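You operate a simulated robot arm through the tools that you are given. There is no shell and no other tool.

You are at the controls of a simulated two-armed robot. One attempt, no reset.

## Task
Take the lid off the tall teal tin and lay it down on the middle of the sample table. Put one of the small stones from the top of the sample table on the purple shim. Push the middle wide drawer shut. Close the bottom wide drawer. Take the cream filter insert from the bench top and leave it on the top of the sample table. Close the door of the seed cabinet. Fetch the seed plate from the top of the jug table and set it on the lower middle bay of the screen rack. Take the red-handle jug and leave it on the back of the far deck. Shut the belt drawer. The order is free. Set down upright: filter insert, red-handle jug.

Only the result counts: the job must be done as asked and must still hold three seconds after the hand-in. Knocking over, shifting, dropping, spilling or breaking anything else fails it. A push-on lid holds only when it is set on centred and level and pressed home; a screw cap is set on level and turned clockwise until tight.

## Robot
Two 7-joint arms with two-finger parallel grippers on one trunk, on a base that moves. Base frame: it is fixed to the floor where the robot stands at the start and does not move with it; the origin is under the middle of the robot, x ahead of it, y to its left, z up; the surface under the hand at the start is at about z = 0.75. Units: m, degrees, N and s.
The left shoulder is at the start at [0.05, 0.209, 1.146], the right one opposite. With the tool pointing down near the work surface each hand reaches from about 0.1 to 0.9 m from the robot's upright axis, wherever it stands, measured 20 degrees to its own side. Places, roughly: back of the far deck [-0.5, -5.2, 1]; belt drawer [-2.6, -6.8, 0.9]; bottom wide drawer [-2.5, -0.5, 0.2]; door of the seed cabinet [0.5, 1.1, 0.8]; filter insert [-0.75, 2.5, 1]; lower middle bay of the screen rack [0.5, -2.3, 0.7]; middle wide drawer [-2.4, -0.5, 0.4]; purple shim (6x4x2 cm) [0.4, -0.4, 0.8]; red-handle jug (14x9x14 cm) [-2.4, -2.1, 0.5]; seed plate (8x8x4 cm) [-1, 0.5, 0.8]; small stone (4x3x3 cm) [0.8, -0.3, 0.8]; tall teal tin (7x7x11 cm) [0.7, 0, 0.8]; top of the sample table [0.8, -0.2, 0.8]. Payload 4.4 kg a hand.
Tool frame (each hand has its own): the origin (TCP) lies between the finger pads and is the grasp point; the fingertips stand 0.023 m ahead of it; z points along the fingers, y is the line along which they close. Largest opening 0.094 m; finger width 0.038, thickness 0.01; the body of the gripper, 0.054 by 0.096 m, starts 0.039 m behind the TCP.
Orientation is that of the tool frame in the base frame, as [roll, pitch, yaw] about the fixed x, y, z axes, in that order (R = Rz(yaw) Ry(pitch) Rx(roll)). With the fingers straight down and closing along the base's y, the tool's x points along the base's -x, its y along +y and its z along -z.

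## Interface
- The arms move only by the tool nudge_tool. It takes "left_series", "right_series" or both (then of equal length, played together; a hand with none holds still); each is text: rows parted by semicolons, each of 7 numbers parted by spaces: the shift along the tool's x, y, z in m, then the turn, a rotation vector about the tool's x, y, z in degrees, then the opening, from 0 (shut) to 1 (fully open). In form: dx dy dz ax ay az grip; .... A call has 1 to 20 rows; each row is the pose to reach, as a shift and turn from the pose commanded when the call began, along the tool's axes at that moment. A row lasts 0.2 s, in which the tool goes at most 0.05 m and 8.6 degrees; a call with a longer step from one row to the next is refused whole, and so is a gripper value outside its range. Where a pose cannot be reached the arm comes as near as it can. A force on the tool above 40 N (or 10 N above the force at the start of the call, whichever is more), or a blocked arm, ends the call early, and 0.2 s more pass. Each finger travels about 0.108 m/s and halts on what it meets, pressing with about 20 N; the grip force reading is that of the motor and also rises with nothing between the fingers. The clock runs only during rows and for 0.2 s after the last one: add rows that repeat a pose to give the fingers time. It gives the time, the measured TCP pose, the force on the tool (base axes), the opening and the grip force at its end, in the units of the frame above (readings bear some noise), with the torque about the TCP (base axes, N m) and any sound that the robot's microphone picked up.
- Cameras (640 x 400 px; columns grow to the right, rows downward): "scene" is now at [0.0939, 0.0645, 1.2861]; the picture's right is [0.92, -0.39, 0.00], its down [-0.33, -0.78, -0.54] and it looks along [0.21, 0.50, -0.84] (base axes); focal length 214 px, centre (320, 200). "left" rides on the left gripper at [0.086, -0.016, -0.074] in its tool frame; the picture's right is [0.18, 0.98, 0.00], its down [-0.58, 0.11, -0.81] and it looks along [-0.79, 0.15, 0.59] (tool axes); focal length 243 px, centre (320, 200). "right" rides on the right gripper at [0.086, 0.016, -0.074] in its tool frame; the picture's right is [-0.18, 0.98, 0.00], its down [-0.58, -0.11, -0.81] and it looks along [-0.79, -0.15, 0.59] (tool axes); focal length 243 px, centre (320, 200). There is no depth. A picture from a camera that has moved, and an enlarged one, comes with that camera's place and axes in the base frame and with its lens.
- capture(camera): a new picture of that camera. The clock stands still meanwhile.
- slide_trunk(by): slides the trunk up (or, below 0, down) by that many m; the arms and the scene camera ride with it, the base frame stays. It gives what a move gives, with no picture.
- steer(legs): drives the robot by 1 to 6 legs, each [ahead, left, turn to the left] in m, m and degrees, along the robot's own axes; the way and the turn of a leg run together, so that a leg with both is an arc; at most 1.5 m and 180 degrees a leg. The arms and the cameras ride along, it lands a little off, and it stops where it bumps. It gives what a move gives.
- aim_head(pan, tilt): turns the head with the scene camera to pan (to the left, within 80 degrees either way) and tilt (down, from -29 to 69), counted from straight ahead of the robot. It gives what a move gives.
- close_up(camera, box): a new picture of the part [left, top, right, bottom] of that camera's present view, enlarged. The clock stands still meanwhile.
- close_job(): hands the job in; it is judged then, once.

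Places have to be worked out from the pictures, the camera data and where the tool is seen. Open the grippers and draw the arms clear of the work before you hand the job in, unless the task says otherwise.

The tools are called after ">>>" by a JSON object that holds its "api" and its "payload". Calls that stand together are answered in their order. nudge_tool: Moves the arms, as the interface text tells. Its arguments: {"type":"object","properties":{"left_series":{"type":"string"},"right_series":{"type":"string"}},"required":[]} The other tools are called the same way: slide_trunk (by) moves the trunk up or down; steer (legs) drives the base; aim_head (pan, tilt) turns the head that bears the scene camera; capture (camera) takes a picture; close_up (camera, box) takes an enlarged picture of a part of a camera's view; close_job () hands the job in.

At the start:

```text
time: 0.0
left_position: [0.3531, 0.4572, 1.0889]
left_ee_rot: [-180.0, -0.1, -179.9]
left_wrist_force: [0.1, 0.1, 0.7]
left_torque: [-0.03, -0.03, -0.03]
left_grip_width: 0.0942
left_grasp_force: 0.0
right_position: [0.5893, 0.019, 1.105]
right_ee_rot: [180.0, 0.0, -180.0]
right_wrist_force: [-0.4, 0.1, 0.2]
right_torque: [-0.01, 0.03, -0.01]
right_grip_width: 0.0939
right_grasp_force: 0.0
trunk travel left (down, up): [-0.225, 0.338]
robot x, y, heading: [-0.0044, -0.0009, 0.1]
head pan, tilt (commanded): [67.2, 57.4]
```

scene: 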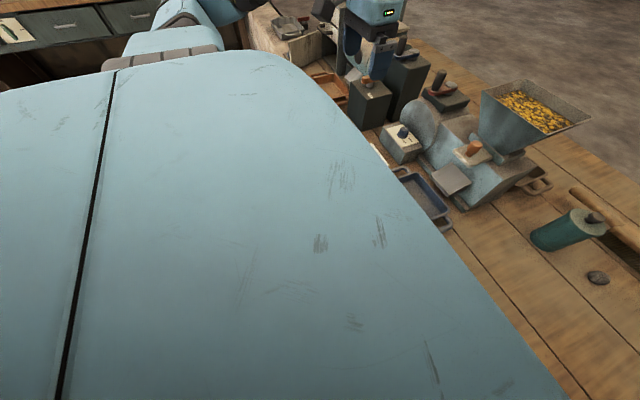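
right: 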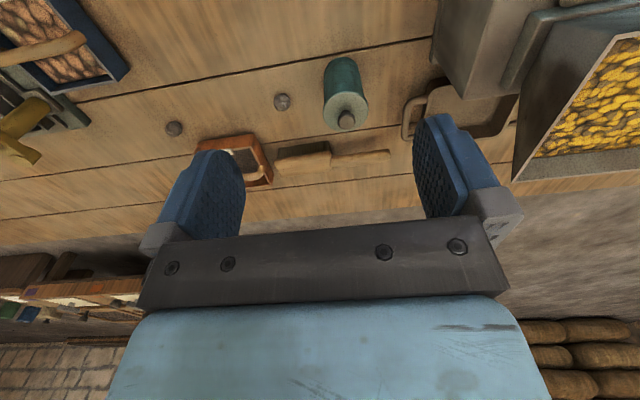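
left: 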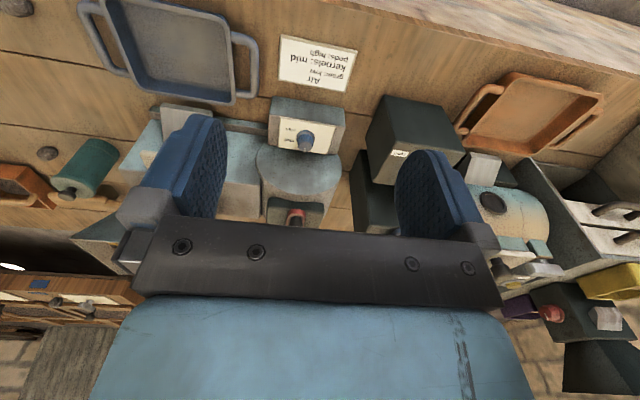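

The tall teal tin and two stones are visible in the right hand view. I'll start by looking around with the head, first straight ahead and down at the sample table.

>>> {"api": "aim_head", "payload": {"pan": 0, "tilt": 45}}

>>> {"api": "capture", "payload": {"camera": "scene"}}

```text
time: 1.4
left_position: [0.3534, 0.4573, 1.088]
left_ee_rot: [180.0, 0.0, 180.0]
left_wrist_force: [-0.3, -0.1, 0.8]
left_torque: [-0.03, 0.01, -0.01]
left_grip_width: 0.094
left_grasp_force: 0.3
right_position: [0.5901, 0.0209, 1.1038]
right_ee_rot: [180.0, 0.1, -179.9]
right_wrist_force: [0.8, 0.1, 0.9]
right_torque: [-0.03, 0.0, 0.0]
right_grip_width: 0.0938
right_grasp_force: 0.1
trunk travel left (down, up): [-0.225, 0.338]
robot x, y, heading: [-0.0016, -0.0047, 0.0]
head pan, tilt (commanded): [0.0, 45.0]
```

```text
taken
camera scene: at [0.1483, 0.0005, 1.3025], right [0.0, -1.0, 0.0], down [-0.71, 0.0, -0.71], along [0.71, 0.0, -0.71], focal length 214 px, centre (320, 200)
```

scene: 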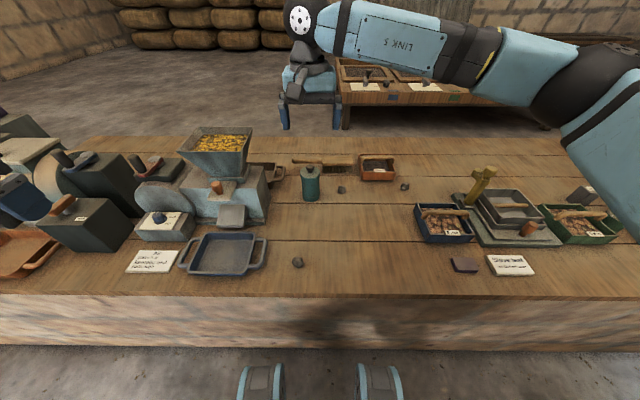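

The sample table is in front with the tin near [0.70, 0.04], the shim near [0.44, -0.39] and stones near [0.76, -0.32], [0.74, -0.08] and [0.44, 0.06]. I'll look left and right for the cabinet, rack and the rest.

>>> {"api": "aim_head", "payload": {"pan": 70, "tilt": 20}}

>>> {"api": "capture", "payload": {"camera": "scene"}}

>>> {"api": "aim_head", "payload": {"pan": -70, "tilt": 20}}

>>> {"api": "capture", "payload": {"camera": "scene"}}

```text
time: 2.8
left_position: [0.3542, 0.4577, 1.0888]
left_ee_rot: [179.9, 0.0, 179.9]
left_wrist_force: [-0.2, -0.3, 0.2]
left_torque: [-0.01, 0.01, -0.01]
left_grip_width: 0.0939
left_grasp_force: 0.1
right_position: [0.589, 0.0189, 1.1036]
right_ee_rot: [-180.0, 0.0, 179.9]
right_wrist_force: [0.5, 1.4, 0.7]
right_torque: [0.01, 0.03, -0.01]
right_grip_width: 0.0939
right_grasp_force: 0.0
trunk travel left (down, up): [-0.225, 0.338]
robot x, y, heading: [-0.0034, -0.0017, 0.1]
head pan, tilt (commanded): [70.0, 20.0]
```

```text
taken
camera scene: at [0.0989, 0.0879, 1.3412], right [0.94, -0.34, 0.0], down [-0.12, -0.32, -0.94], along [0.32, 0.88, -0.34], focal length 214 px, centre (320, 200)
```

scene: 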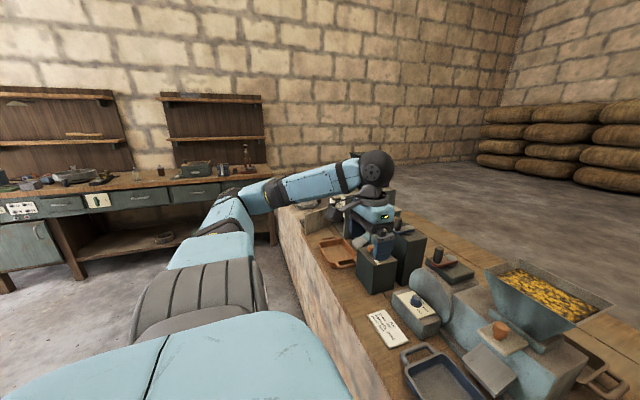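

```text
time: 5.0
left_position: [0.3547, 0.4572, 1.0889]
left_ee_rot: [180.0, 0.1, -180.0]
left_wrist_force: [-0.5, -0.1, -0.2]
left_torque: [0.0, 0.01, 0.0]
left_grip_width: 0.0937
left_grasp_force: 0.0
right_position: [0.5891, 0.0203, 1.1038]
right_ee_rot: [179.9, 0.1, 180.0]
right_wrist_force: [0.0, 0.6, 0.4]
right_torque: [-0.03, -0.01, -0.01]
right_grip_width: 0.0942
right_grasp_force: 0.0
trunk travel left (down, up): [-0.225, 0.338]
robot x, y, heading: [0.0027, -0.0011, -0.0]
head pan, tilt (commanded): [-70.0, 20.0]
```

```text
taken
camera scene: at [0.0989, -0.0871, 1.3412], right [-0.94, -0.34, 0.0], down [-0.12, 0.32, -0.94], along [0.32, -0.88, -0.34], focal length 214 px, centre (320, 200)
```

scene: 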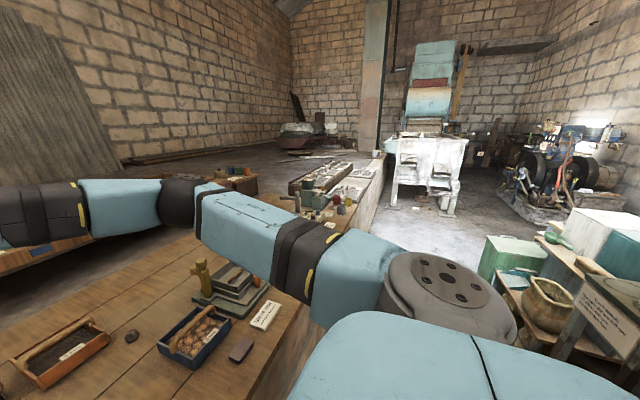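

The arms block part of the side views, so I'll start with the near tasks. I'll take a close look at the tin, stones and shim.

>>> {"api": "aim_head", "payload": {"pan": 0, "tilt": 45}}

>>> {"api": "close_up", "payload": {"camera": "scene", "box": [260, 130, 440, 240]}}

>>> {"api": "close_up", "payload": {"camera": "scene", "box": [390, 150, 640, 300]}}

>>> {"api": "capture", "payload": {"camera": "right"}}

```text
time: 6.4
left_position: [0.3545, 0.4581, 1.0886]
left_ee_rot: [-180.0, 0.0, -179.9]
left_wrist_force: [-0.1, -0.3, 0.1]
left_torque: [-0.02, 0.0, -0.02]
left_grip_width: 0.0942
left_grasp_force: 0.1
right_position: [0.5892, 0.0189, 1.1041]
right_ee_rot: [-180.0, 0.0, -180.0]
right_wrist_force: [0.4, -0.8, -0.1]
right_torque: [-0.04, 0.01, 0.01]
right_grip_width: 0.0939
right_grasp_force: 0.0
trunk travel left (down, up): [-0.225, 0.338]
robot x, y, heading: [0.002, -0.0018, 0.0]
head pan, tilt (commanded): [0.0, 45.0]
```

```text
3.56 times, centred on (350, 185) of scene
camera zoom: at [0.1483, 0.0003, 1.3025], right [0.0, -1.0, 0.0], down [-0.71, 0.0, -0.71], along [0.71, 0.0, -0.71], focal length 763 px, centre (213, 253)
```

zoom: 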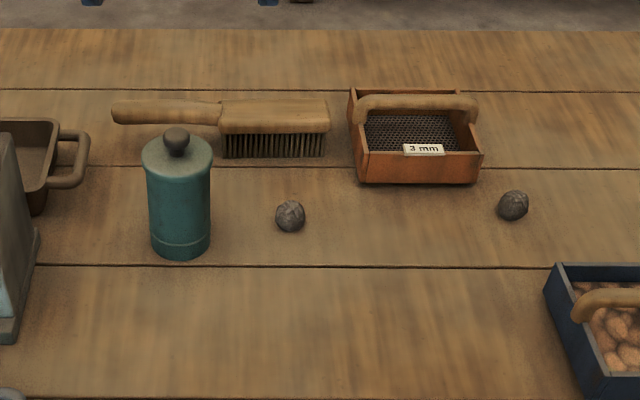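

```text
2.56 times, centred on (515, 225) of scene
camera zoom: at [0.1483, 0.0003, 1.3025], right [0.0, -1.0, 0.0], down [-0.71, 0.0, -0.71], along [0.71, 0.0, -0.71], focal length 549 px, centre (-179, 136)
```

zoom: 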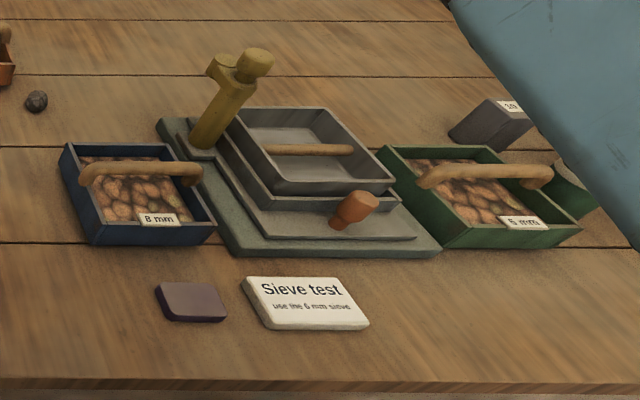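

```text
taken
camera right: at [0.5017, 0.0366, 1.1786], right [0.18, 0.98, 0.0], down [0.58, -0.11, 0.81], along [0.79, -0.15, -0.59], focal length 243 px, centre (320, 200)
```

right: 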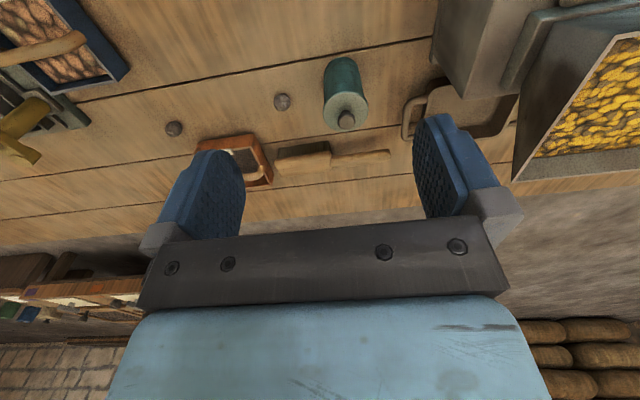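

The tin centre is at about [0.727, 0.035], with the lid top near z 0.858 and its knob at about 0.872. I'll do the stone first and move the right hand above the stone near [0.763, -0.319].

>>> {"api": "nudge_tool", "payload": {"right_series": "-0.0174 -0.0338 0.015 0 0 0 1; -0.0348 -0.0676 0.03 0 0 0 1; -0.0522 -0.1014 0.045 0 0 0 1; -0.0696 -0.1352 0.06 0 0 0 1; -0.087 -0.169 0.075 0 0 0 1; -0.1044 -0.2028 0.09 0 0 0 1; -0.1218 -0.2366 0.105 0 0 0 1; -0.1392 -0.2704 0.12 0 0 0 1; -0.1566 -0.3042 0.135 0 0 0 1; -0.174 -0.338 0.15 0 0 0 1; -0.174 -0.338 0.15 0 0 0 1"}}

>>> {"api": "capture", "payload": {"camera": "right"}}

>>> {"api": "capture", "payload": {"camera": "scene"}}

```text
time: 8.8
left_position: [0.3535, 0.4578, 1.0877]
left_ee_rot: [-180.0, 0.1, 180.0]
left_wrist_force: [-0.5, -0.6, 0.6]
left_torque: [-0.01, 0.02, -0.01]
left_grip_width: 0.0939
left_grasp_force: 0.1
right_position: [0.7631, -0.319, 0.9548]
right_ee_rot: [-180.0, 0.0, 179.9]
right_wrist_force: [-0.5, -0.7, -0.2]
right_torque: [0.01, 0.04, 0.0]
right_grip_width: 0.0939
right_grasp_force: 0.0
trunk travel left (down, up): [-0.225, 0.338]
robot x, y, heading: [0.0004, -0.0009, -0.1]
head pan, tilt (commanded): [0.0, 45.0]
```

```text
taken
camera right: at [0.6753, -0.3024, 1.0295], right [0.18, 0.98, 0.0], down [0.58, -0.11, 0.81], along [0.79, -0.15, -0.59], focal length 243 px, centre (320, 200)
```

right: 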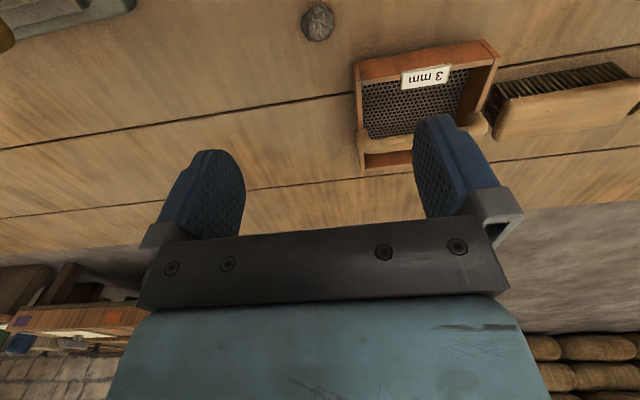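

```text
taken
camera scene: at [0.148, 0.0009, 1.3026], right [0.0, -1.0, 0.0], down [-0.71, 0.0, -0.71], along [0.71, 0.0, -0.71], focal length 214 px, centre (320, 200)
```

scene: 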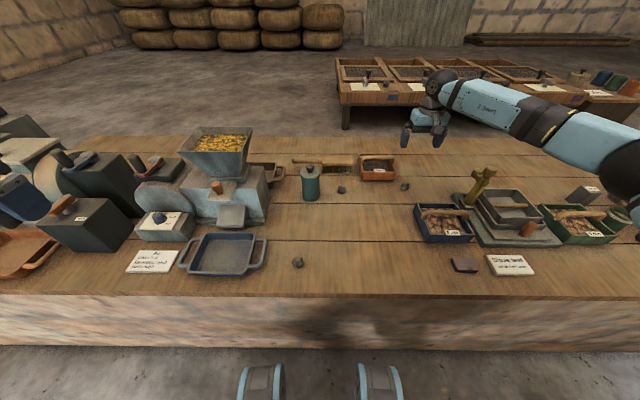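

The stone works out at about [0.757, -0.320] from the right hand camera. I'll look closer at its shape before descending.

>>> {"api": "close_up", "payload": {"camera": "right", "box": [270, 0, 370, 62]}}

```text
6.40 times, centred on (320, 31) of right
camera zoom: at [0.6753, -0.3024, 1.0295], right [0.18, 0.98, 0.0], down [0.58, -0.11, 0.81], along [0.79, -0.15, -0.59], focal length 1553 px, centre (320, 1282)
```

zoom: 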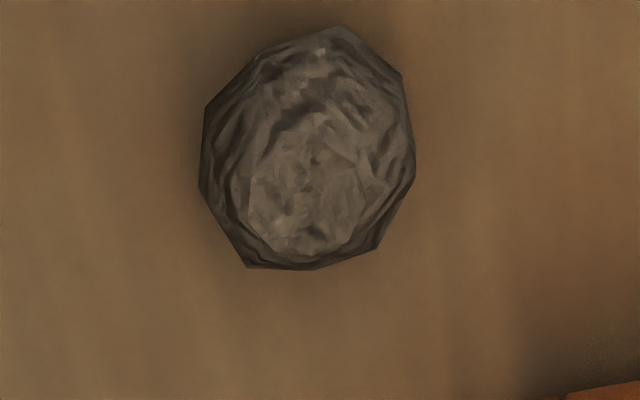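

The stone is about 3 cm wide along y, so I'll descend and grip it.

>>> {"api": "nudge_tool", "payload": {"right_series": "0.003 -0.001 0.045 0 0 0 1; 0.006 -0.001 0.09 0 0 0 1; 0.006 -0.001 0.135 0 0 0 1; 0.006 -0.001 0.16 0 0 0 1; 0.006 -0.001 0.177 0 0 0 1; 0.006 -0.001 0.177 0 0 0 1; 0.006 -0.001 0.177 0 0 0 0; 0.006 -0.001 0.177 0 0 0 0; 0.006 -0.001 0.177 0 0 0 0; 0.006 -0.001 0.177 0 0 0 0"}}

```text
time: 11.0
left_position: [0.3537, 0.4566, 1.0868]
left_ee_rot: [180.0, -0.1, 180.0]
left_wrist_force: [-0.9, 0.4, -0.2]
left_torque: [0.01, 0.0, -0.02]
left_grip_width: 0.0941
left_grasp_force: 0.1
right_position: [0.758, -0.3194, 0.7764]
right_ee_rot: [-179.9, 0.1, 180.0]
right_wrist_force: [-0.4, -0.5, -0.1]
right_torque: [-0.05, 0.0, 0.02]
right_grip_width: 0.0311
right_grasp_force: 20.3
trunk travel left (down, up): [-0.225, 0.338]
robot x, y, heading: [-0.002, -0.0015, 0.1]
head pan, tilt (commanded): [0.0, 45.0]
```

The stone is gripped at a width of 31 mm. I'll lift it and carry it over to the shim near [0.438, -0.393].

>>> {"api": "nudge_tool", "payload": {"right_series": "0 0 -0.03 0 0 0 0; 0 0 -0.075 0 0 0 0; 0 0 -0.12 0 0 0 0; 0 0 -0.165 0 0 0 0; 0.02 -0.004 -0.195 0 0 0 0; 0.06 -0.013 -0.195 0 0 0 0; 0.1 -0.023 -0.195 0 0 0 0; 0.14 -0.032 -0.195 0 0 0 0; 0.18 -0.041 -0.195 0 0 0 0; 0.22 -0.05 -0.195 0 0 0 0; 0.26 -0.06 -0.195 0 0 0 0; 0.3 -0.069 -0.195 0 0 0 0; 0.32 -0.074 -0.195 0 0 0 0; 0.32 -0.074 -0.195 0 0 0 0"}}

>>> {"api": "capture", "payload": {"camera": "right"}}

>>> {"api": "capture", "payload": {"camera": "scene"}}

```text
time: 14.0
left_position: [0.3544, 0.4576, 1.0866]
left_ee_rot: [179.9, -0.1, -180.0]
left_wrist_force: [-0.1, 0.6, -0.7]
left_torque: [0.0, -0.02, 0.0]
left_grip_width: 0.0941
left_grasp_force: 0.0
right_position: [0.4357, -0.3913, 0.9705]
right_ee_rot: [-180.0, 0.0, -180.0]
right_wrist_force: [-0.1, 0.5, -0.2]
right_torque: [0.01, 0.01, 0.01]
right_grip_width: 0.0311
right_grasp_force: 19.9
trunk travel left (down, up): [-0.225, 0.338]
robot x, y, heading: [0.0024, -0.0014, 0.2]
head pan, tilt (commanded): [0.0, 45.0]
```

```text
taken
camera right: at [0.348, -0.374, 1.0457], right [0.18, 0.98, 0.0], down [0.58, -0.11, 0.81], along [0.79, -0.15, -0.59], focal length 243 px, centre (320, 200)
```

right: 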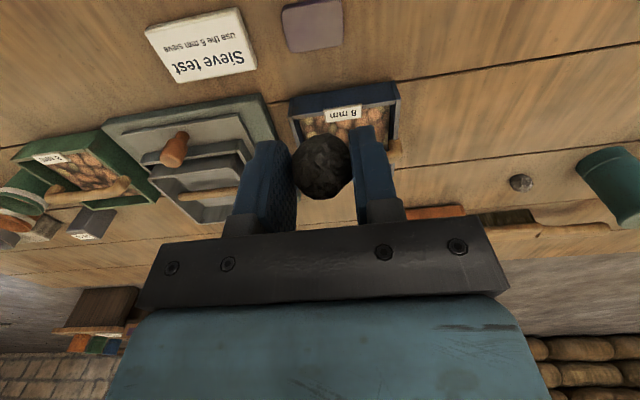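

```text
taken
camera scene: at [0.1486, 0.0004, 1.3025], right [0.0, -1.0, 0.0], down [-0.71, 0.0, -0.71], along [0.71, 0.0, -0.71], focal length 214 px, centre (320, 200)
```

scene: 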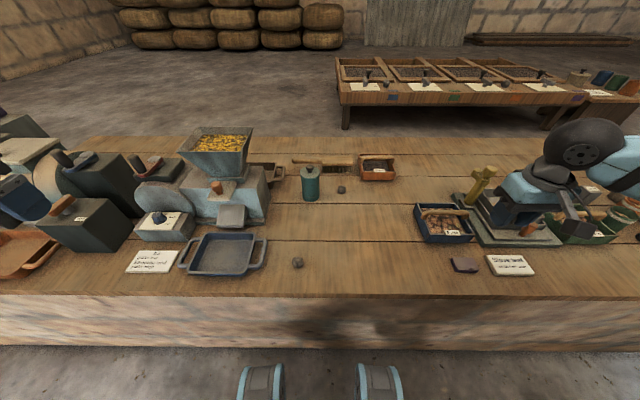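

The shim's top centre is about [0.437, -0.396]. I'll lower the stone to just above it and check the contact force.

>>> {"api": "nudge_tool", "payload": {"right_series": "-0.001 -0.005 0.045 0 0 0 0; -0.001 -0.005 0.09 0 0 0 0; -0.001 -0.005 0.13 0 0 0 0; -0.001 -0.005 0.155 0 0 0 0; -0.001 -0.005 0.168 0 0 0 0; -0.001 -0.005 0.171 0 0 0 0; -0.001 -0.005 0.171 0 0 0 0"}}

>>> {"api": "close_up", "payload": {"camera": "scene", "box": [390, 200, 590, 325]}}

>>> {"api": "capture", "payload": {"camera": "right"}}

```text
time: 15.6
left_position: [0.3547, 0.4575, 1.0872]
left_ee_rot: [180.0, -0.1, -179.9]
left_wrist_force: [0.2, -0.3, -0.3]
left_torque: [0.0, -0.01, -0.01]
left_grip_width: 0.094
left_grasp_force: 0.1
right_position: [0.4387, -0.3967, 0.801]
right_ee_rot: [-179.9, 0.0, -179.9]
right_wrist_force: [0.0, 0.1, -0.5]
right_torque: [-0.01, 0.0, 0.02]
right_grip_width: 0.0314
right_grasp_force: 19.6
trunk travel left (down, up): [-0.225, 0.338]
robot x, y, heading: [-0.0, 0.0004, 0.0]
head pan, tilt (commanded): [0.0, 45.0]
```

```text
3.20 times, centred on (490, 262) of scene
camera zoom: at [0.1483, 0.0004, 1.3025], right [0.0, -1.0, 0.0], down [-0.71, 0.0, -0.71], along [0.71, 0.0, -0.71], focal length 686 px, centre (-224, 0)
```

zoom: 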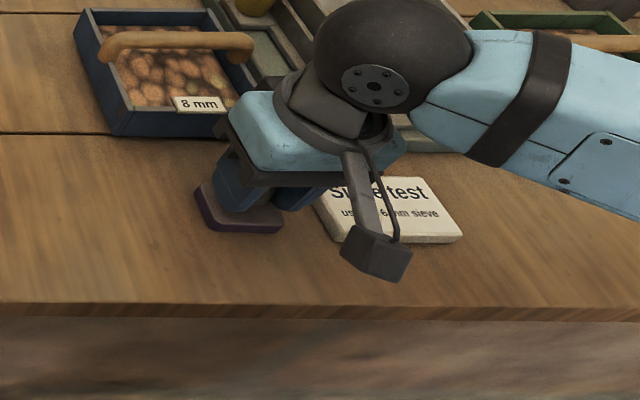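

```text
taken
camera right: at [0.3511, -0.3796, 0.8752], right [0.18, 0.98, 0.0], down [0.58, -0.11, 0.81], along [0.79, -0.15, -0.59], focal length 243 px, centre (320, 200)
```

right: 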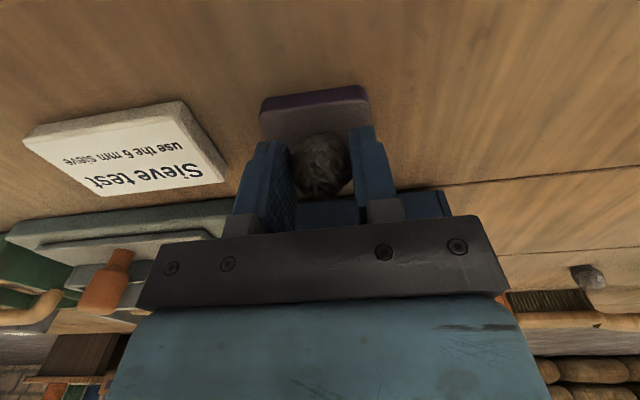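

The stone is centred over the shim and about 4 mm above it. I'll lower it slightly, open, and lift away.

>>> {"api": "nudge_tool", "payload": {"right_series": "0 0 0.002 0 0 0 0; 0 0 0.004 0 0 0 0; 0 0 0.004 0 0 0 0; 0 0 0.004 0 0 0 0.38; 0 0 0.004 0 0 0 0.45; 0 0 0.004 0 0 0 0.6; 0 0 0.004 0 0 0 0.6"}}

>>> {"api": "capture", "payload": {"camera": "right"}}

```text
time: 17.2
left_position: [0.3535, 0.4574, 1.0876]
left_ee_rot: [-180.0, 0.0, -180.0]
left_wrist_force: [0.1, 0.3, 0.9]
left_torque: [-0.03, 0.01, 0.0]
left_grip_width: 0.0941
left_grasp_force: 0.0
right_position: [0.4385, -0.3973, 0.7957]
right_ee_rot: [180.0, 0.0, 179.9]
right_wrist_force: [0.0, 0.6, -0.2]
right_torque: [0.03, -0.01, -0.02]
right_grip_width: 0.0563
right_grasp_force: 0.0
trunk travel left (down, up): [-0.225, 0.338]
robot x, y, heading: [-0.0011, -0.0011, -0.1]
head pan, tilt (commanded): [0.0, 45.0]
```

```text
taken
camera right: at [0.3507, -0.3803, 0.8711], right [0.18, 0.98, 0.0], down [0.58, -0.11, 0.81], along [0.79, -0.15, -0.59], focal length 243 px, centre (320, 200)
```

right: 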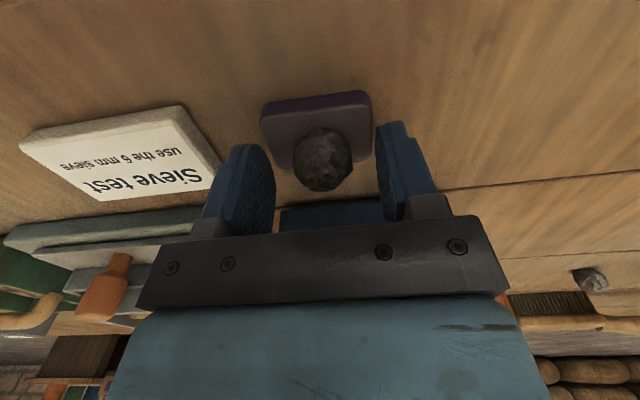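

The stone is resting on the shim. I'll lift straight up and check it from the side camera.

>>> {"api": "nudge_tool", "payload": {"right_series": "0 0 -0.03 0 0 0 0.6; 0 0 -0.075 0 0 0 0.8; 0 0 -0.12 0 0 0 1; 0 0 -0.165 0 0 0 1; 0 0 -0.2 0 0 0 1; 0 0.045 -0.22 0 0 0 1; -0.02 0.085 -0.24 0 0 0 1; -0.04 0.13 -0.24 0 0 0 1; -0.06 0.17 -0.24 0 0 0 1; -0.08 0.21 -0.24 0 0 0 1; -0.1 0.25 -0.24 0 0 0 1"}}

>>> {"api": "close_up", "payload": {"camera": "scene", "box": [390, 200, 590, 325]}}

>>> {"api": "capture", "payload": {"camera": "right"}}

```text
time: 19.6
left_position: [0.354, 0.4585, 1.0885]
left_ee_rot: [-179.9, 0.0, -180.0]
left_wrist_force: [0.2, 0.5, -0.1]
left_torque: [-0.01, 0.0, 0.0]
left_grip_width: 0.0938
left_grasp_force: 0.0
right_position: [0.5396, -0.1483, 1.0368]
right_ee_rot: [-179.9, -0.1, -180.0]
right_wrist_force: [-1.6, 0.9, -0.2]
right_torque: [-0.01, 0.0, -0.01]
right_grip_width: 0.0939
right_grasp_force: 0.0
trunk travel left (down, up): [-0.225, 0.338]
robot x, y, heading: [-0.0006, -0.0038, -0.3]
head pan, tilt (commanded): [0.0, 45.0]
```

```text
3.20 times, centred on (490, 262) of scene
camera zoom: at [0.1488, 0.0018, 1.3024], right [0.0, -1.0, 0.0], down [-0.71, 0.0, -0.71], along [0.71, 0.0, -0.71], focal length 686 px, centre (-224, 0)
```

zoom: 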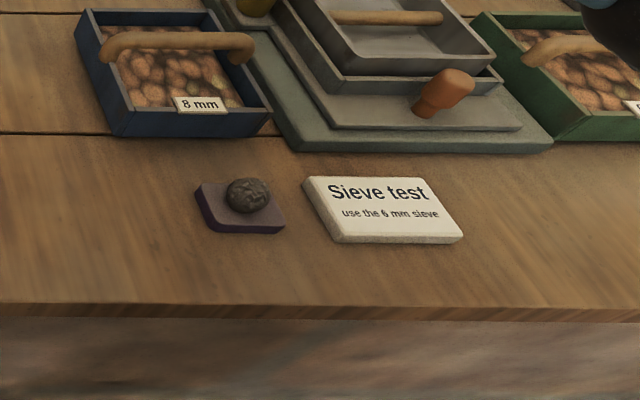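

```text
taken
camera right: at [0.4508, -0.131, 1.1114], right [0.18, 0.98, 0.0], down [0.58, -0.11, 0.81], along [0.79, -0.15, -0.59], focal length 243 px, centre (320, 200)
```

right: 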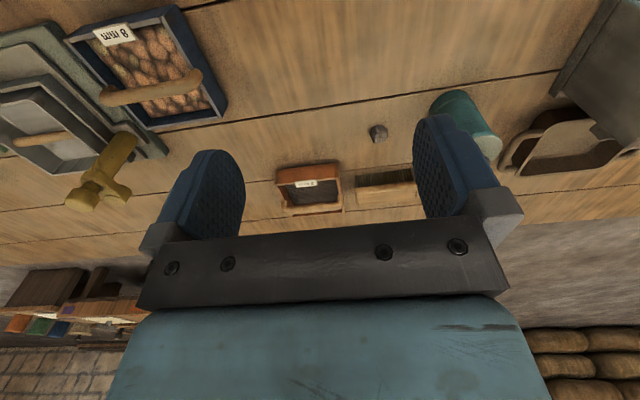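

The stone sits on the shim. Next is the tin lid, so I'll move the right hand above the tin to refine its place.

>>> {"api": "nudge_tool", "payload": {"right_series": "-0.027 0.027 0.005 0 0 0 1; -0.054 0.053 0.01 0 0 0 1; -0.081 0.08 0.015 0 0 0 1; -0.108 0.106 0.02 0 0 0 1; -0.135 0.132 0.02 0 0 0 1; -0.162 0.159 0.02 0 0 0 1; -0.187 0.183 0.02 0 0 0 1; -0.187 0.183 0.02 0 0 0 1"}}

>>> {"api": "capture", "payload": {"camera": "right"}}

>>> {"api": "capture", "payload": {"camera": "left"}}

```text
time: 21.4
left_position: [0.3546, 0.4559, 1.0885]
left_ee_rot: [180.0, 0.0, 180.0]
left_wrist_force: [0.6, -1.0, -0.3]
left_torque: [0.0, -0.01, 0.0]
left_grip_width: 0.0937
left_grasp_force: 0.0
right_position: [0.7228, 0.0334, 1.0168]
right_ee_rot: [179.9, 0.0, 180.0]
right_wrist_force: [0.2, -0.3, 0.2]
right_torque: [0.02, 0.01, 0.03]
right_grip_width: 0.0942
right_grasp_force: 0.1
trunk travel left (down, up): [-0.225, 0.338]
robot x, y, heading: [0.0004, -0.0006, 0.0]
head pan, tilt (commanded): [0.0, 45.0]
```

```text
taken
camera right: at [0.6354, 0.0507, 1.0917], right [0.18, 0.98, 0.0], down [0.58, -0.11, 0.81], along [0.79, -0.15, -0.59], focal length 243 px, centre (320, 200)
```

right: 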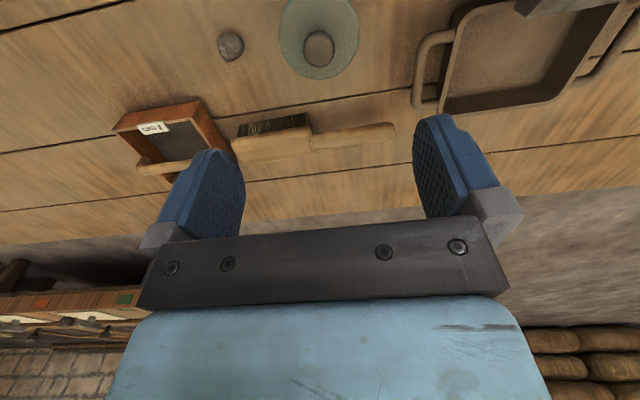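

```text
taken
camera left: at [0.2675, 0.4397, 1.1638], right [-0.18, 0.98, 0.0], down [0.58, 0.11, 0.81], along [0.79, 0.15, -0.59], focal length 243 px, centre (320, 200)
```

left: 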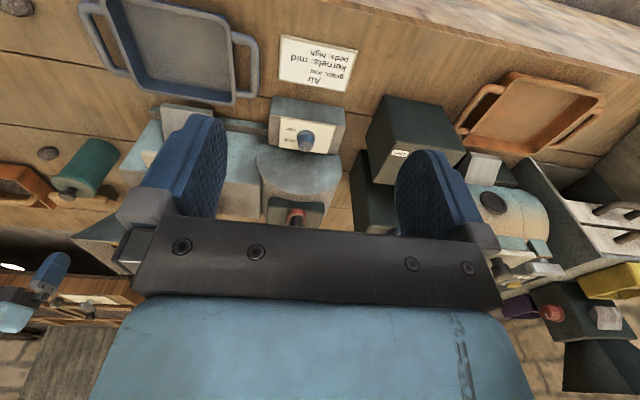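

The two views put the knob at about [0.719, 0.033, 0.877]. I'll lower the hand with the fingers half open to just above the knob and check.

>>> {"api": "nudge_tool", "payload": {"right_series": "0.002 0 0.04 0 0 0 0.8; 0.004 0 0.075 0 0 0 0.6; 0.004 0 0.105 0 0 0 0.5; 0.004 0 0.112 0 0 0 0.5; 0.004 0 0.112 0 0 0 0.5"}}

>>> {"api": "capture", "payload": {"camera": "right"}}

>>> {"api": "close_up", "payload": {"camera": "scene", "box": [260, 130, 380, 205]}}

```text
time: 22.6
left_position: [0.3534, 0.4579, 1.0886]
left_ee_rot: [-180.0, 0.0, -180.0]
left_wrist_force: [0.6, 0.0, 0.3]
left_torque: [0.0, 0.03, -0.03]
left_grip_width: 0.094
left_grasp_force: 0.0
right_position: [0.7197, 0.0358, 0.9039]
right_ee_rot: [179.9, -0.1, -179.9]
right_wrist_force: [-0.1, 0.0, 0.2]
right_torque: [-0.03, -0.01, 0.03]
right_grip_width: 0.047
right_grasp_force: 0.1
trunk travel left (down, up): [-0.225, 0.338]
robot x, y, heading: [0.002, 0.0012, 0.0]
head pan, tilt (commanded): [0.0, 45.0]
```

```text
taken
camera right: at [0.6325, 0.053, 0.9784], right [0.18, 0.98, 0.0], down [0.58, -0.11, 0.81], along [0.79, -0.15, -0.59], focal length 243 px, centre (320, 200)
```

right: 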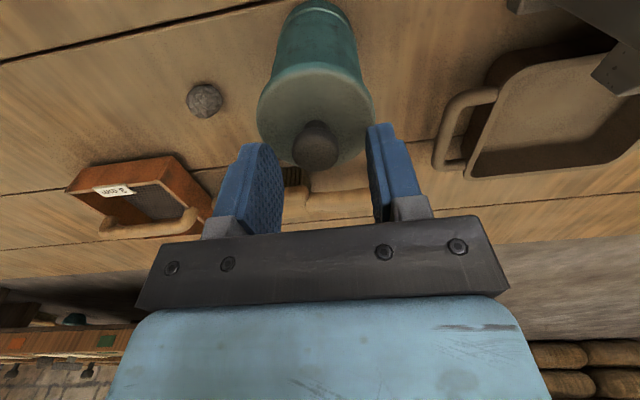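

```text
5.33 times, centred on (320, 168) of scene
camera zoom: at [0.1484, 0.0004, 1.3025], right [0.0, -1.0, 0.0], down [-0.71, 0.0, -0.71], along [0.71, 0.0, -0.71], focal length 1144 px, centre (320, 373)
```

zoom: 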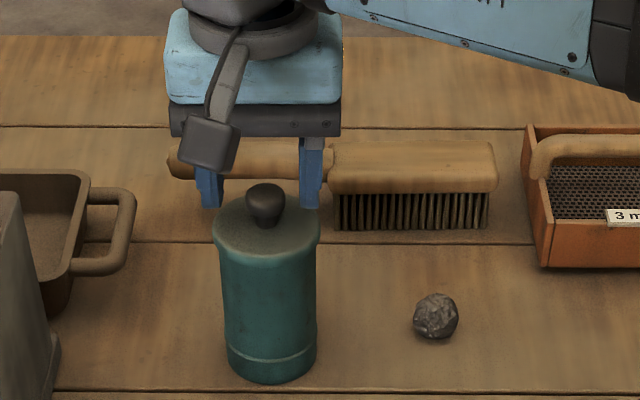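

The knob centre is about [0.721, 0.034, 0.877] and the lid top about z 0.865. I'll lower until the fingertips are just above the lid and grip the knob.

>>> {"api": "nudge_tool", "payload": {"right_series": "-0.001 -0.002 0.006 0 0 0 0.5; -0.001 -0.002 0.012 0 0 0 0.5; -0.001 -0.002 0.012 0 0 0 0.5; -0.001 -0.002 0.012 0 0 0 0.3; -0.001 -0.002 0.012 0 0 0 0; -0.001 -0.002 0.012 0 0 0 0; -0.001 -0.002 0.012 0 0 0 0"}}

>>> {"api": "capture", "payload": {"camera": "right"}}

>>> {"api": "close_up", "payload": {"camera": "scene", "box": [260, 130, 380, 205]}}

```text
time: 24.2
left_position: [0.3536, 0.4581, 1.0875]
left_ee_rot: [-180.0, 0.0, -179.9]
left_wrist_force: [-0.3, 0.8, 0.6]
left_torque: [-0.01, 0.0, -0.01]
left_grip_width: 0.0942
left_grasp_force: 0.1
right_position: [0.7222, 0.0347, 0.8919]
right_ee_rot: [180.0, 0.0, -179.9]
right_wrist_force: [0.4, 0.7, 0.0]
right_torque: [0.04, -0.02, 0.0]
right_grip_width: 0.0231
right_grasp_force: 19.7
trunk travel left (down, up): [-0.225, 0.338]
robot x, y, heading: [-0.0011, 0.0017, -0.1]
head pan, tilt (commanded): [0.0, 45.0]
heard: snap
```

```text
taken
camera right: at [0.6341, 0.0511, 0.9674], right [0.18, 0.98, 0.0], down [0.58, -0.11, 0.81], along [0.79, -0.15, -0.59], focal length 243 px, centre (320, 200)
```

right: 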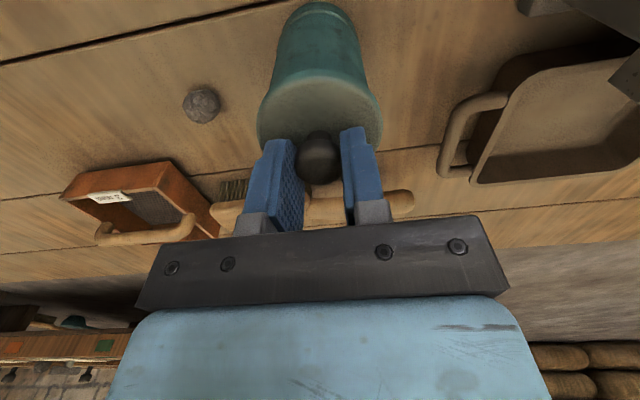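

```text
5.33 times, centred on (320, 168) of scene
camera zoom: at [0.1483, 0.0004, 1.3025], right [0.0, -1.0, 0.0], down [-0.71, 0.0, -0.71], along [0.71, 0.0, -0.71], focal length 1144 px, centre (320, 373)
```

zoom: 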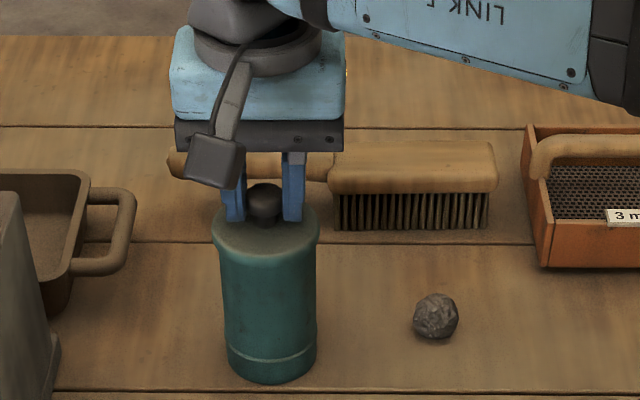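

I heard a snap as the fingers closed at 23 mm on the knob, so the lid may have come loose. I'll lift slowly by 12 mm and look.

>>> {"api": "nudge_tool", "payload": {"right_series": "0 0 -0.002 0 0 0 0; 0 0 -0.004 0 0 0 0; 0 0 -0.006 0 0 0 0; 0 0 -0.009 0 0 0 0; 0 0 -0.012 0 0 0 0; 0 0 -0.012 0 0 0 0"}}

>>> {"api": "close_up", "payload": {"camera": "scene", "box": [260, 130, 380, 205]}}

```text
time: 25.6
left_position: [0.355, 0.4568, 1.0888]
left_ee_rot: [180.0, 0.0, 180.0]
left_wrist_force: [0.6, -0.1, 0.2]
left_torque: [0.0, -0.01, 0.01]
left_grip_width: 0.0938
left_grasp_force: 0.1
right_position: [0.723, 0.0327, 0.904]
right_ee_rot: [180.0, 0.0, 180.0]
right_wrist_force: [-0.1, 0.2, 0.5]
right_torque: [0.02, 0.02, -0.02]
right_grip_width: 0.0228
right_grasp_force: 20.0
trunk travel left (down, up): [-0.225, 0.338]
robot x, y, heading: [-0.0021, -0.0, 0.2]
head pan, tilt (commanded): [0.0, 45.0]
```

```text
5.33 times, centred on (320, 168) of scene
camera zoom: at [0.1484, 0.0004, 1.3025], right [0.0, -1.0, 0.0], down [-0.71, 0.0, -0.71], along [0.71, 0.0, -0.71], focal length 1144 px, centre (320, 373)
```

zoom: 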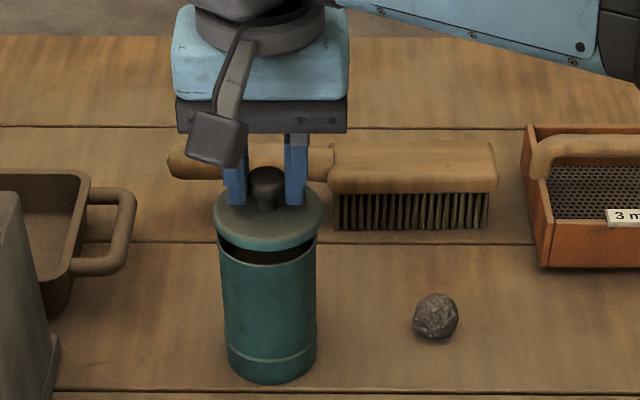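

The lid is off and the tin stayed in place. I'll lift clear and carry the lid to the free middle area at about [0.70, -0.19].

>>> {"api": "nudge_tool", "payload": {"right_series": "0 0 -0.03 0 0 0 0; 0 0 -0.07 0 0 0 0; 0.003 -0.03 -0.075 0 0 0 0; 0.007 -0.07 -0.075 0 0 0 0; 0.011 -0.11 -0.075 0 0 0 0; 0.015 -0.15 -0.075 0 0 0 0; 0.019 -0.19 -0.075 0 0 0 0; 0.023 -0.223 -0.075 0 0 0 0; 0.023 -0.223 -0.075 0 0 0 0"}}

>>> {"api": "close_up", "payload": {"camera": "scene", "box": [260, 100, 460, 225]}}

>>> {"api": "capture", "payload": {"camera": "right"}}

```text
time: 27.6
left_position: [0.3531, 0.4572, 1.0886]
left_ee_rot: [-179.9, 0.0, 180.0]
left_wrist_force: [-0.4, 0.9, -0.1]
left_torque: [0.02, 0.03, 0.0]
left_grip_width: 0.0937
left_grasp_force: 0.2
right_position: [0.6998, -0.1857, 0.9803]
right_ee_rot: [179.9, 0.0, 179.9]
right_wrist_force: [-0.9, -0.5, -0.8]
right_torque: [-0.03, 0.05, 0.01]
right_grip_width: 0.0228
right_grasp_force: 20.3
trunk travel left (down, up): [-0.225, 0.338]
robot x, y, heading: [-0.002, -0.0012, 0.1]
head pan, tilt (commanded): [0.0, 45.0]
```

```text
3.20 times, centred on (360, 162) of scene
camera zoom: at [0.1485, 0.001, 1.3025], right [0.0, -1.0, 0.0], down [-0.71, 0.0, -0.71], along [0.71, 0.0, -0.71], focal length 686 px, centre (192, 320)
```

zoom: 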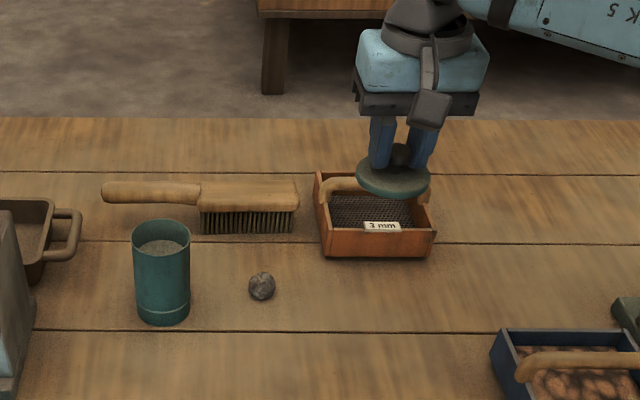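

```text
taken
camera right: at [0.6112, -0.1697, 1.0534], right [0.18, 0.98, 0.0], down [0.58, -0.11, 0.81], along [0.79, -0.15, -0.59], focal length 243 px, centre (320, 200)
```

right: 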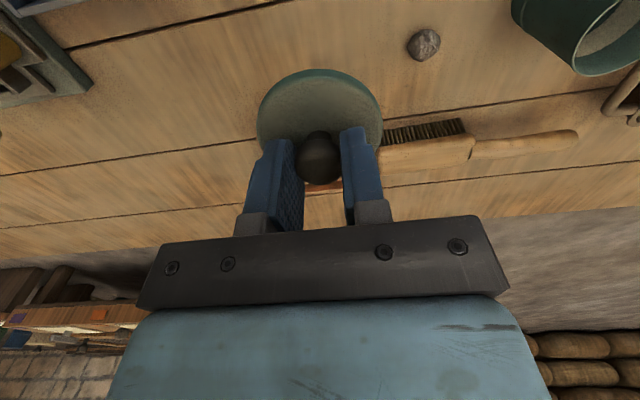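

The lid is held level above free table space. I'll lower it to near the table and then feel for contact.

>>> {"api": "nudge_tool", "payload": {"right_series": "0 -0.002 0.04 0 0 0 0; 0 -0.002 0.085 0 0 0 0; 0 -0.002 0.13 0 0 0 0; 0 -0.002 0.16 0 0 0 0; 0 -0.002 0.178 0 0 0 0; 0 -0.002 0.182 0 0 0 0; 0 -0.002 0.182 0 0 0 0"}}

>>> {"api": "close_up", "payload": {"camera": "scene", "box": [320, 150, 440, 225]}}

```text
time: 29.2
left_position: [0.3531, 0.4589, 1.0888]
left_ee_rot: [-179.9, -0.1, -180.0]
left_wrist_force: [0.6, 0.0, -0.4]
left_torque: [-0.02, 0.0, -0.02]
left_grip_width: 0.0939
left_grasp_force: 0.1
right_position: [0.7006, -0.1927, 0.7978]
right_ee_rot: [179.9, -0.1, -180.0]
right_wrist_force: [0.2, 0.6, -0.6]
right_torque: [0.0, -0.02, 0.01]
right_grip_width: 0.0227
right_grasp_force: 20.4
trunk travel left (down, up): [-0.225, 0.338]
robot x, y, heading: [0.0005, 0.0013, 0.0]
head pan, tilt (commanded): [0.0, 45.0]
```

```text
5.33 times, centred on (380, 188) of scene
camera zoom: at [0.1484, 0.0004, 1.3025], right [0.0, -1.0, 0.0], down [-0.71, 0.0, -0.71], along [0.71, 0.0, -0.71], focal length 1144 px, centre (0, 267)
```

zoom: 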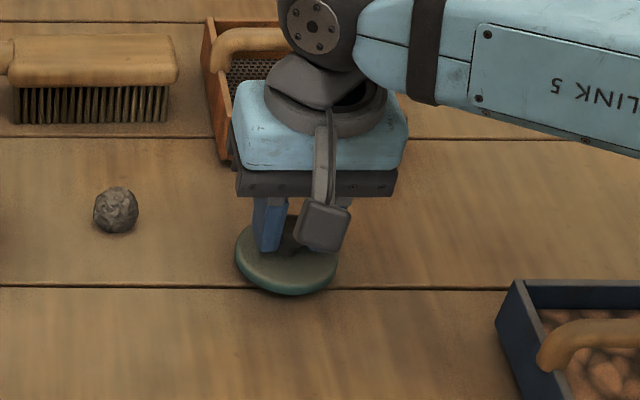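

The lid's lower edge looks about 8 mm above the table. I'll lower a few millimetres more and watch the force.

>>> {"api": "nudge_tool", "payload": {"right_series": "0 0 0.002 0 0 0 0; 0 0 0.004 0 0 0 0; 0 0 0.006 0 0 0 0; 0 0 0.006 0 0 0 0"}}

```text
time: 30.2
left_position: [0.3526, 0.4577, 1.089]
left_ee_rot: [179.9, 0.1, -180.0]
left_wrist_force: [0.3, 0.7, -0.9]
left_torque: [0.01, -0.02, -0.02]
left_grip_width: 0.0941
left_grasp_force: 0.1
right_position: [0.7002, -0.1922, 0.7921]
right_ee_rot: [-180.0, 0.0, 180.0]
right_wrist_force: [2.7, 1.5, 5.1]
right_torque: [0.06, -0.07, -0.01]
right_grip_width: 0.023
right_grasp_force: 19.8
trunk travel left (down, up): [-0.225, 0.338]
robot x, y, heading: [-0.002, 0.0016, -0.0]
head pan, tilt (commanded): [0.0, 45.0]
```

The 5 N upward force shows the lid is on the table. I'll open the fingers and lift away.

>>> {"api": "nudge_tool", "payload": {"right_series": "0 0 0 0 0 0 0.3; 0 0 0 0 0 0 0.4; 0 0 0 0 0 0 0.5; 0 0 0 0 0 0 0.5; 0 0 -0.04 0 0 0 0.5; 0 0 -0.08 0 0 0 0.5; 0 0 -0.12 0 0 0 0.8; 0 0 -0.165 0 0 0 1; 0 -0.03 -0.2 0 0 0 1; 0.04 -0.05 -0.22 0 0 0 1; 0.08 -0.07 -0.24 0 0 0 1"}}

>>> {"api": "capture", "payload": {"camera": "scene"}}

>>> {"api": "capture", "payload": {"camera": "right"}}

```text
time: 32.6
left_position: [0.3531, 0.4543, 1.0897]
left_ee_rot: [179.9, 0.1, 180.0]
left_wrist_force: [0.5, 0.0, -0.7]
left_torque: [0.0, 0.02, 0.02]
left_grip_width: 0.0941
left_grasp_force: 0.0
right_position: [0.6214, -0.2623, 1.0312]
right_ee_rot: [179.8, 0.1, 180.0]
right_wrist_force: [0.2, -0.3, 0.5]
right_torque: [0.04, 0.02, -0.01]
right_grip_width: 0.0936
right_grasp_force: 0.0
trunk travel left (down, up): [-0.225, 0.338]
robot x, y, heading: [0.0016, -0.003, -0.0]
head pan, tilt (commanded): [0.0, 45.0]
```

```text
taken
camera scene: at [0.1473, -0.0005, 1.3027], right [0.0, -1.0, 0.0], down [-0.71, 0.0, -0.71], along [0.71, 0.0, -0.71], focal length 214 px, centre (320, 200)
```

scene: 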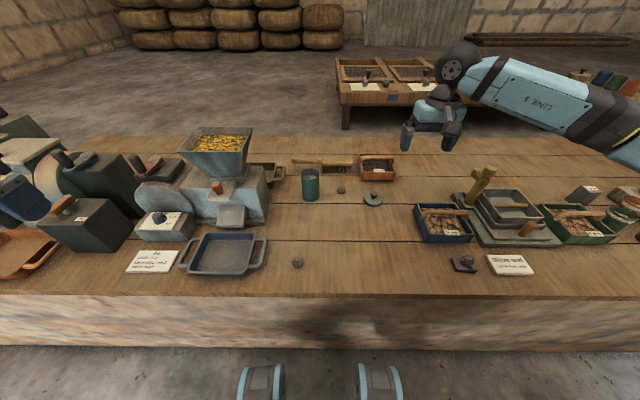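

```text
taken
camera right: at [0.5336, -0.2456, 1.1056], right [0.18, 0.98, 0.0], down [0.58, -0.11, 0.81], along [0.79, -0.15, -0.59], focal length 243 px, centre (320, 200)
```

right: 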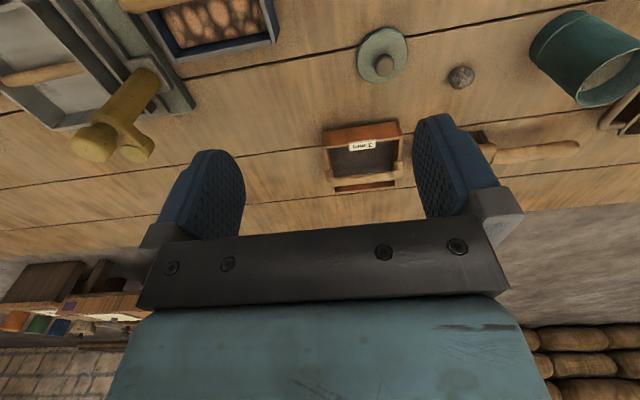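

The lid is down on the table. Next is the seed cabinet door to the left, so I'll look that way.

>>> {"api": "aim_head", "payload": {"pan": 50, "tilt": 35}}

>>> {"api": "capture", "payload": {"camera": "scene"}}

>>> {"api": "close_up", "payload": {"camera": "left", "box": [440, 90, 640, 215]}}

```text
time: 33.8
left_position: [0.3541, 0.4581, 1.0877]
left_ee_rot: [-180.0, 0.1, 180.0]
left_wrist_force: [-0.2, -0.8, -1.0]
left_torque: [0.05, -0.02, 0.0]
left_grip_width: 0.094
left_grasp_force: 0.1
right_position: [0.622, -0.2622, 1.0307]
right_ee_rot: [180.0, 0.0, -180.0]
right_wrist_force: [-0.1, 0.5, 0.2]
right_torque: [-0.03, 0.0, -0.03]
right_grip_width: 0.094
right_grasp_force: 0.1
trunk travel left (down, up): [-0.225, 0.338]
robot x, y, heading: [0.0022, -0.0032, -0.0]
head pan, tilt (commanded): [50.0, 35.0]
```

```text
taken
camera scene: at [0.1236, 0.0678, 1.3173], right [0.77, -0.64, 0.0], down [-0.37, -0.44, -0.82], along [0.53, 0.63, -0.57], focal length 214 px, centre (320, 200)
```

scene: 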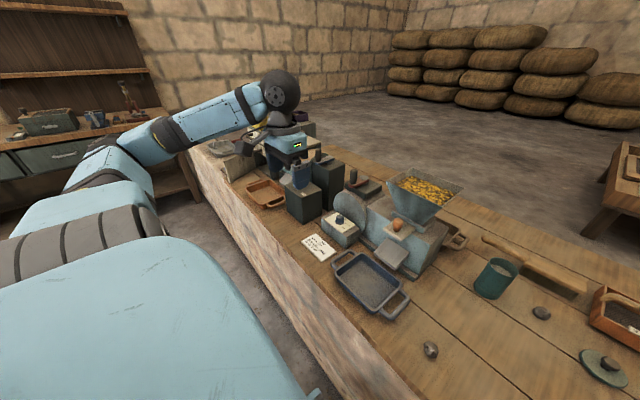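

```text
3.20 times, centred on (540, 152) of left
camera zoom: at [0.2676, 0.4405, 1.1633], right [-0.18, 0.98, 0.0], down [0.58, 0.11, 0.81], along [0.79, 0.15, -0.59], focal length 776 px, centre (-384, 352)
```

zoom: 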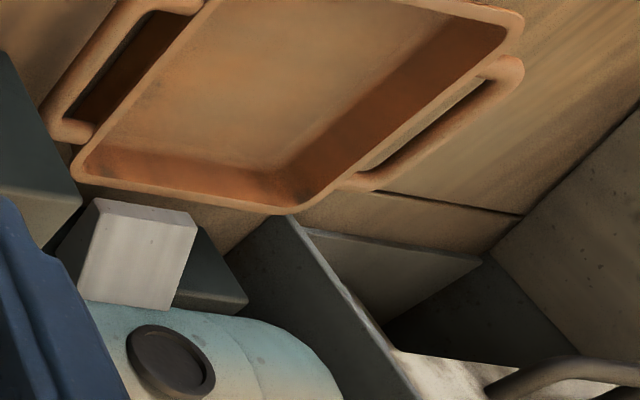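

I need a better view of the cabinet, so I'll raise and draw in both hands before driving left along the table.

>>> {"api": "nudge_tool", "payload": {"left_series": "0.0 0 -0.03 0 0 0 1; 0.0 0 -0.06 0 0 0 1; 0.0 0 -0.09 0 0 0 1; 0.0 0 -0.12 0 0 0 1; 0.0 0 -0.15 0 0 0 1; 0.0 0 -0.15 0 0 0 1", "right_series": "0.03 0 -0.035 0 0 0 1; 0.065 0 -0.07 0 0 0 1; 0.1 0 -0.1 0 0 0 1; 0.135 0 -0.13 0 0 0 1; 0.17 0 -0.16 0 0 0 1; 0.2 0 -0.18 0 0 0 1"}}

>>> {"api": "steer", "payload": {"legs": [[-0.1, 0, 0], [0, 0.7, 0]]}}

>>> {"api": "capture", "payload": {"camera": "scene"}}

>>> {"api": "capture", "payload": {"camera": "left"}}

```text
time: 35.2
left_position: [0.3555, 0.4561, 1.2377]
left_ee_rot: [-180.0, 0.1, 179.9]
left_wrist_force: [0.0, 0.1, -0.3]
left_torque: [0.01, 0.01, 0.0]
left_grip_width: 0.0941
left_grasp_force: 0.0
right_position: [0.4215, -0.2587, 1.2131]
right_ee_rot: [180.0, 0.1, -179.9]
right_wrist_force: [0.4, 0.0, -0.5]
right_torque: [-0.02, -0.02, -0.04]
right_grip_width: 0.0939
right_grasp_force: 0.0
trunk travel left (down, up): [-0.225, 0.338]
robot x, y, heading: [0.0001, 0.0009, 0.0]
head pan, tilt (commanded): [50.0, 35.0]
```

```text
time: 42.4
left_position: [0.2548, 1.144, 1.2377]
left_ee_rot: [180.0, 0.0, -179.7]
left_wrist_force: [-0.4, 0.6, -0.5]
left_torque: [0.01, 0.0, 0.0]
left_grip_width: 0.094
left_grasp_force: 0.0
right_position: [0.3252, 0.4269, 1.2133]
right_ee_rot: [-179.9, 0.0, -179.9]
right_wrist_force: [-0.6, 0.7, 0.6]
right_torque: [0.02, 0.01, 0.0]
right_grip_width: 0.094
right_grasp_force: 0.2
trunk travel left (down, up): [-0.225, 0.338]
robot x, y, heading: [-0.0994, 0.688, 0.4]
head pan, tilt (commanded): [50.0, 35.0]
```

```text
taken
camera scene: at [0.0246, 0.7554, 1.3173], right [0.77, -0.64, 0.0], down [-0.37, -0.44, -0.82], along [0.52, 0.63, -0.57], focal length 214 px, centre (320, 200)
```

scene: 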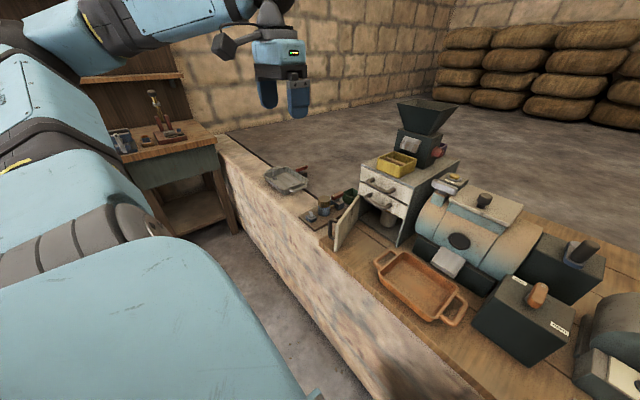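

```text
taken
camera left: at [0.1689, 1.1269, 1.313], right [-0.19, 0.98, 0.0], down [0.58, 0.11, 0.81], along [0.79, 0.15, -0.59], focal length 243 px, centre (320, 200)
```

left: 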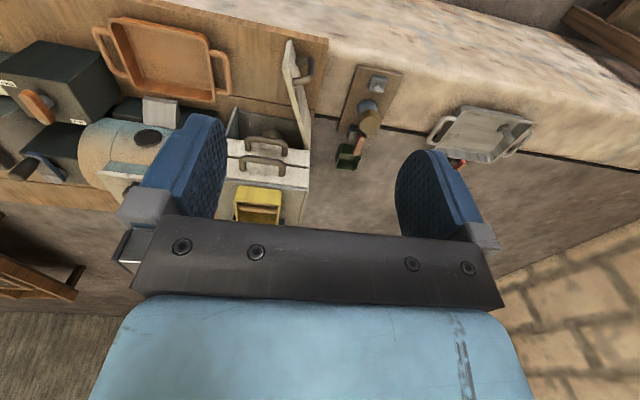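

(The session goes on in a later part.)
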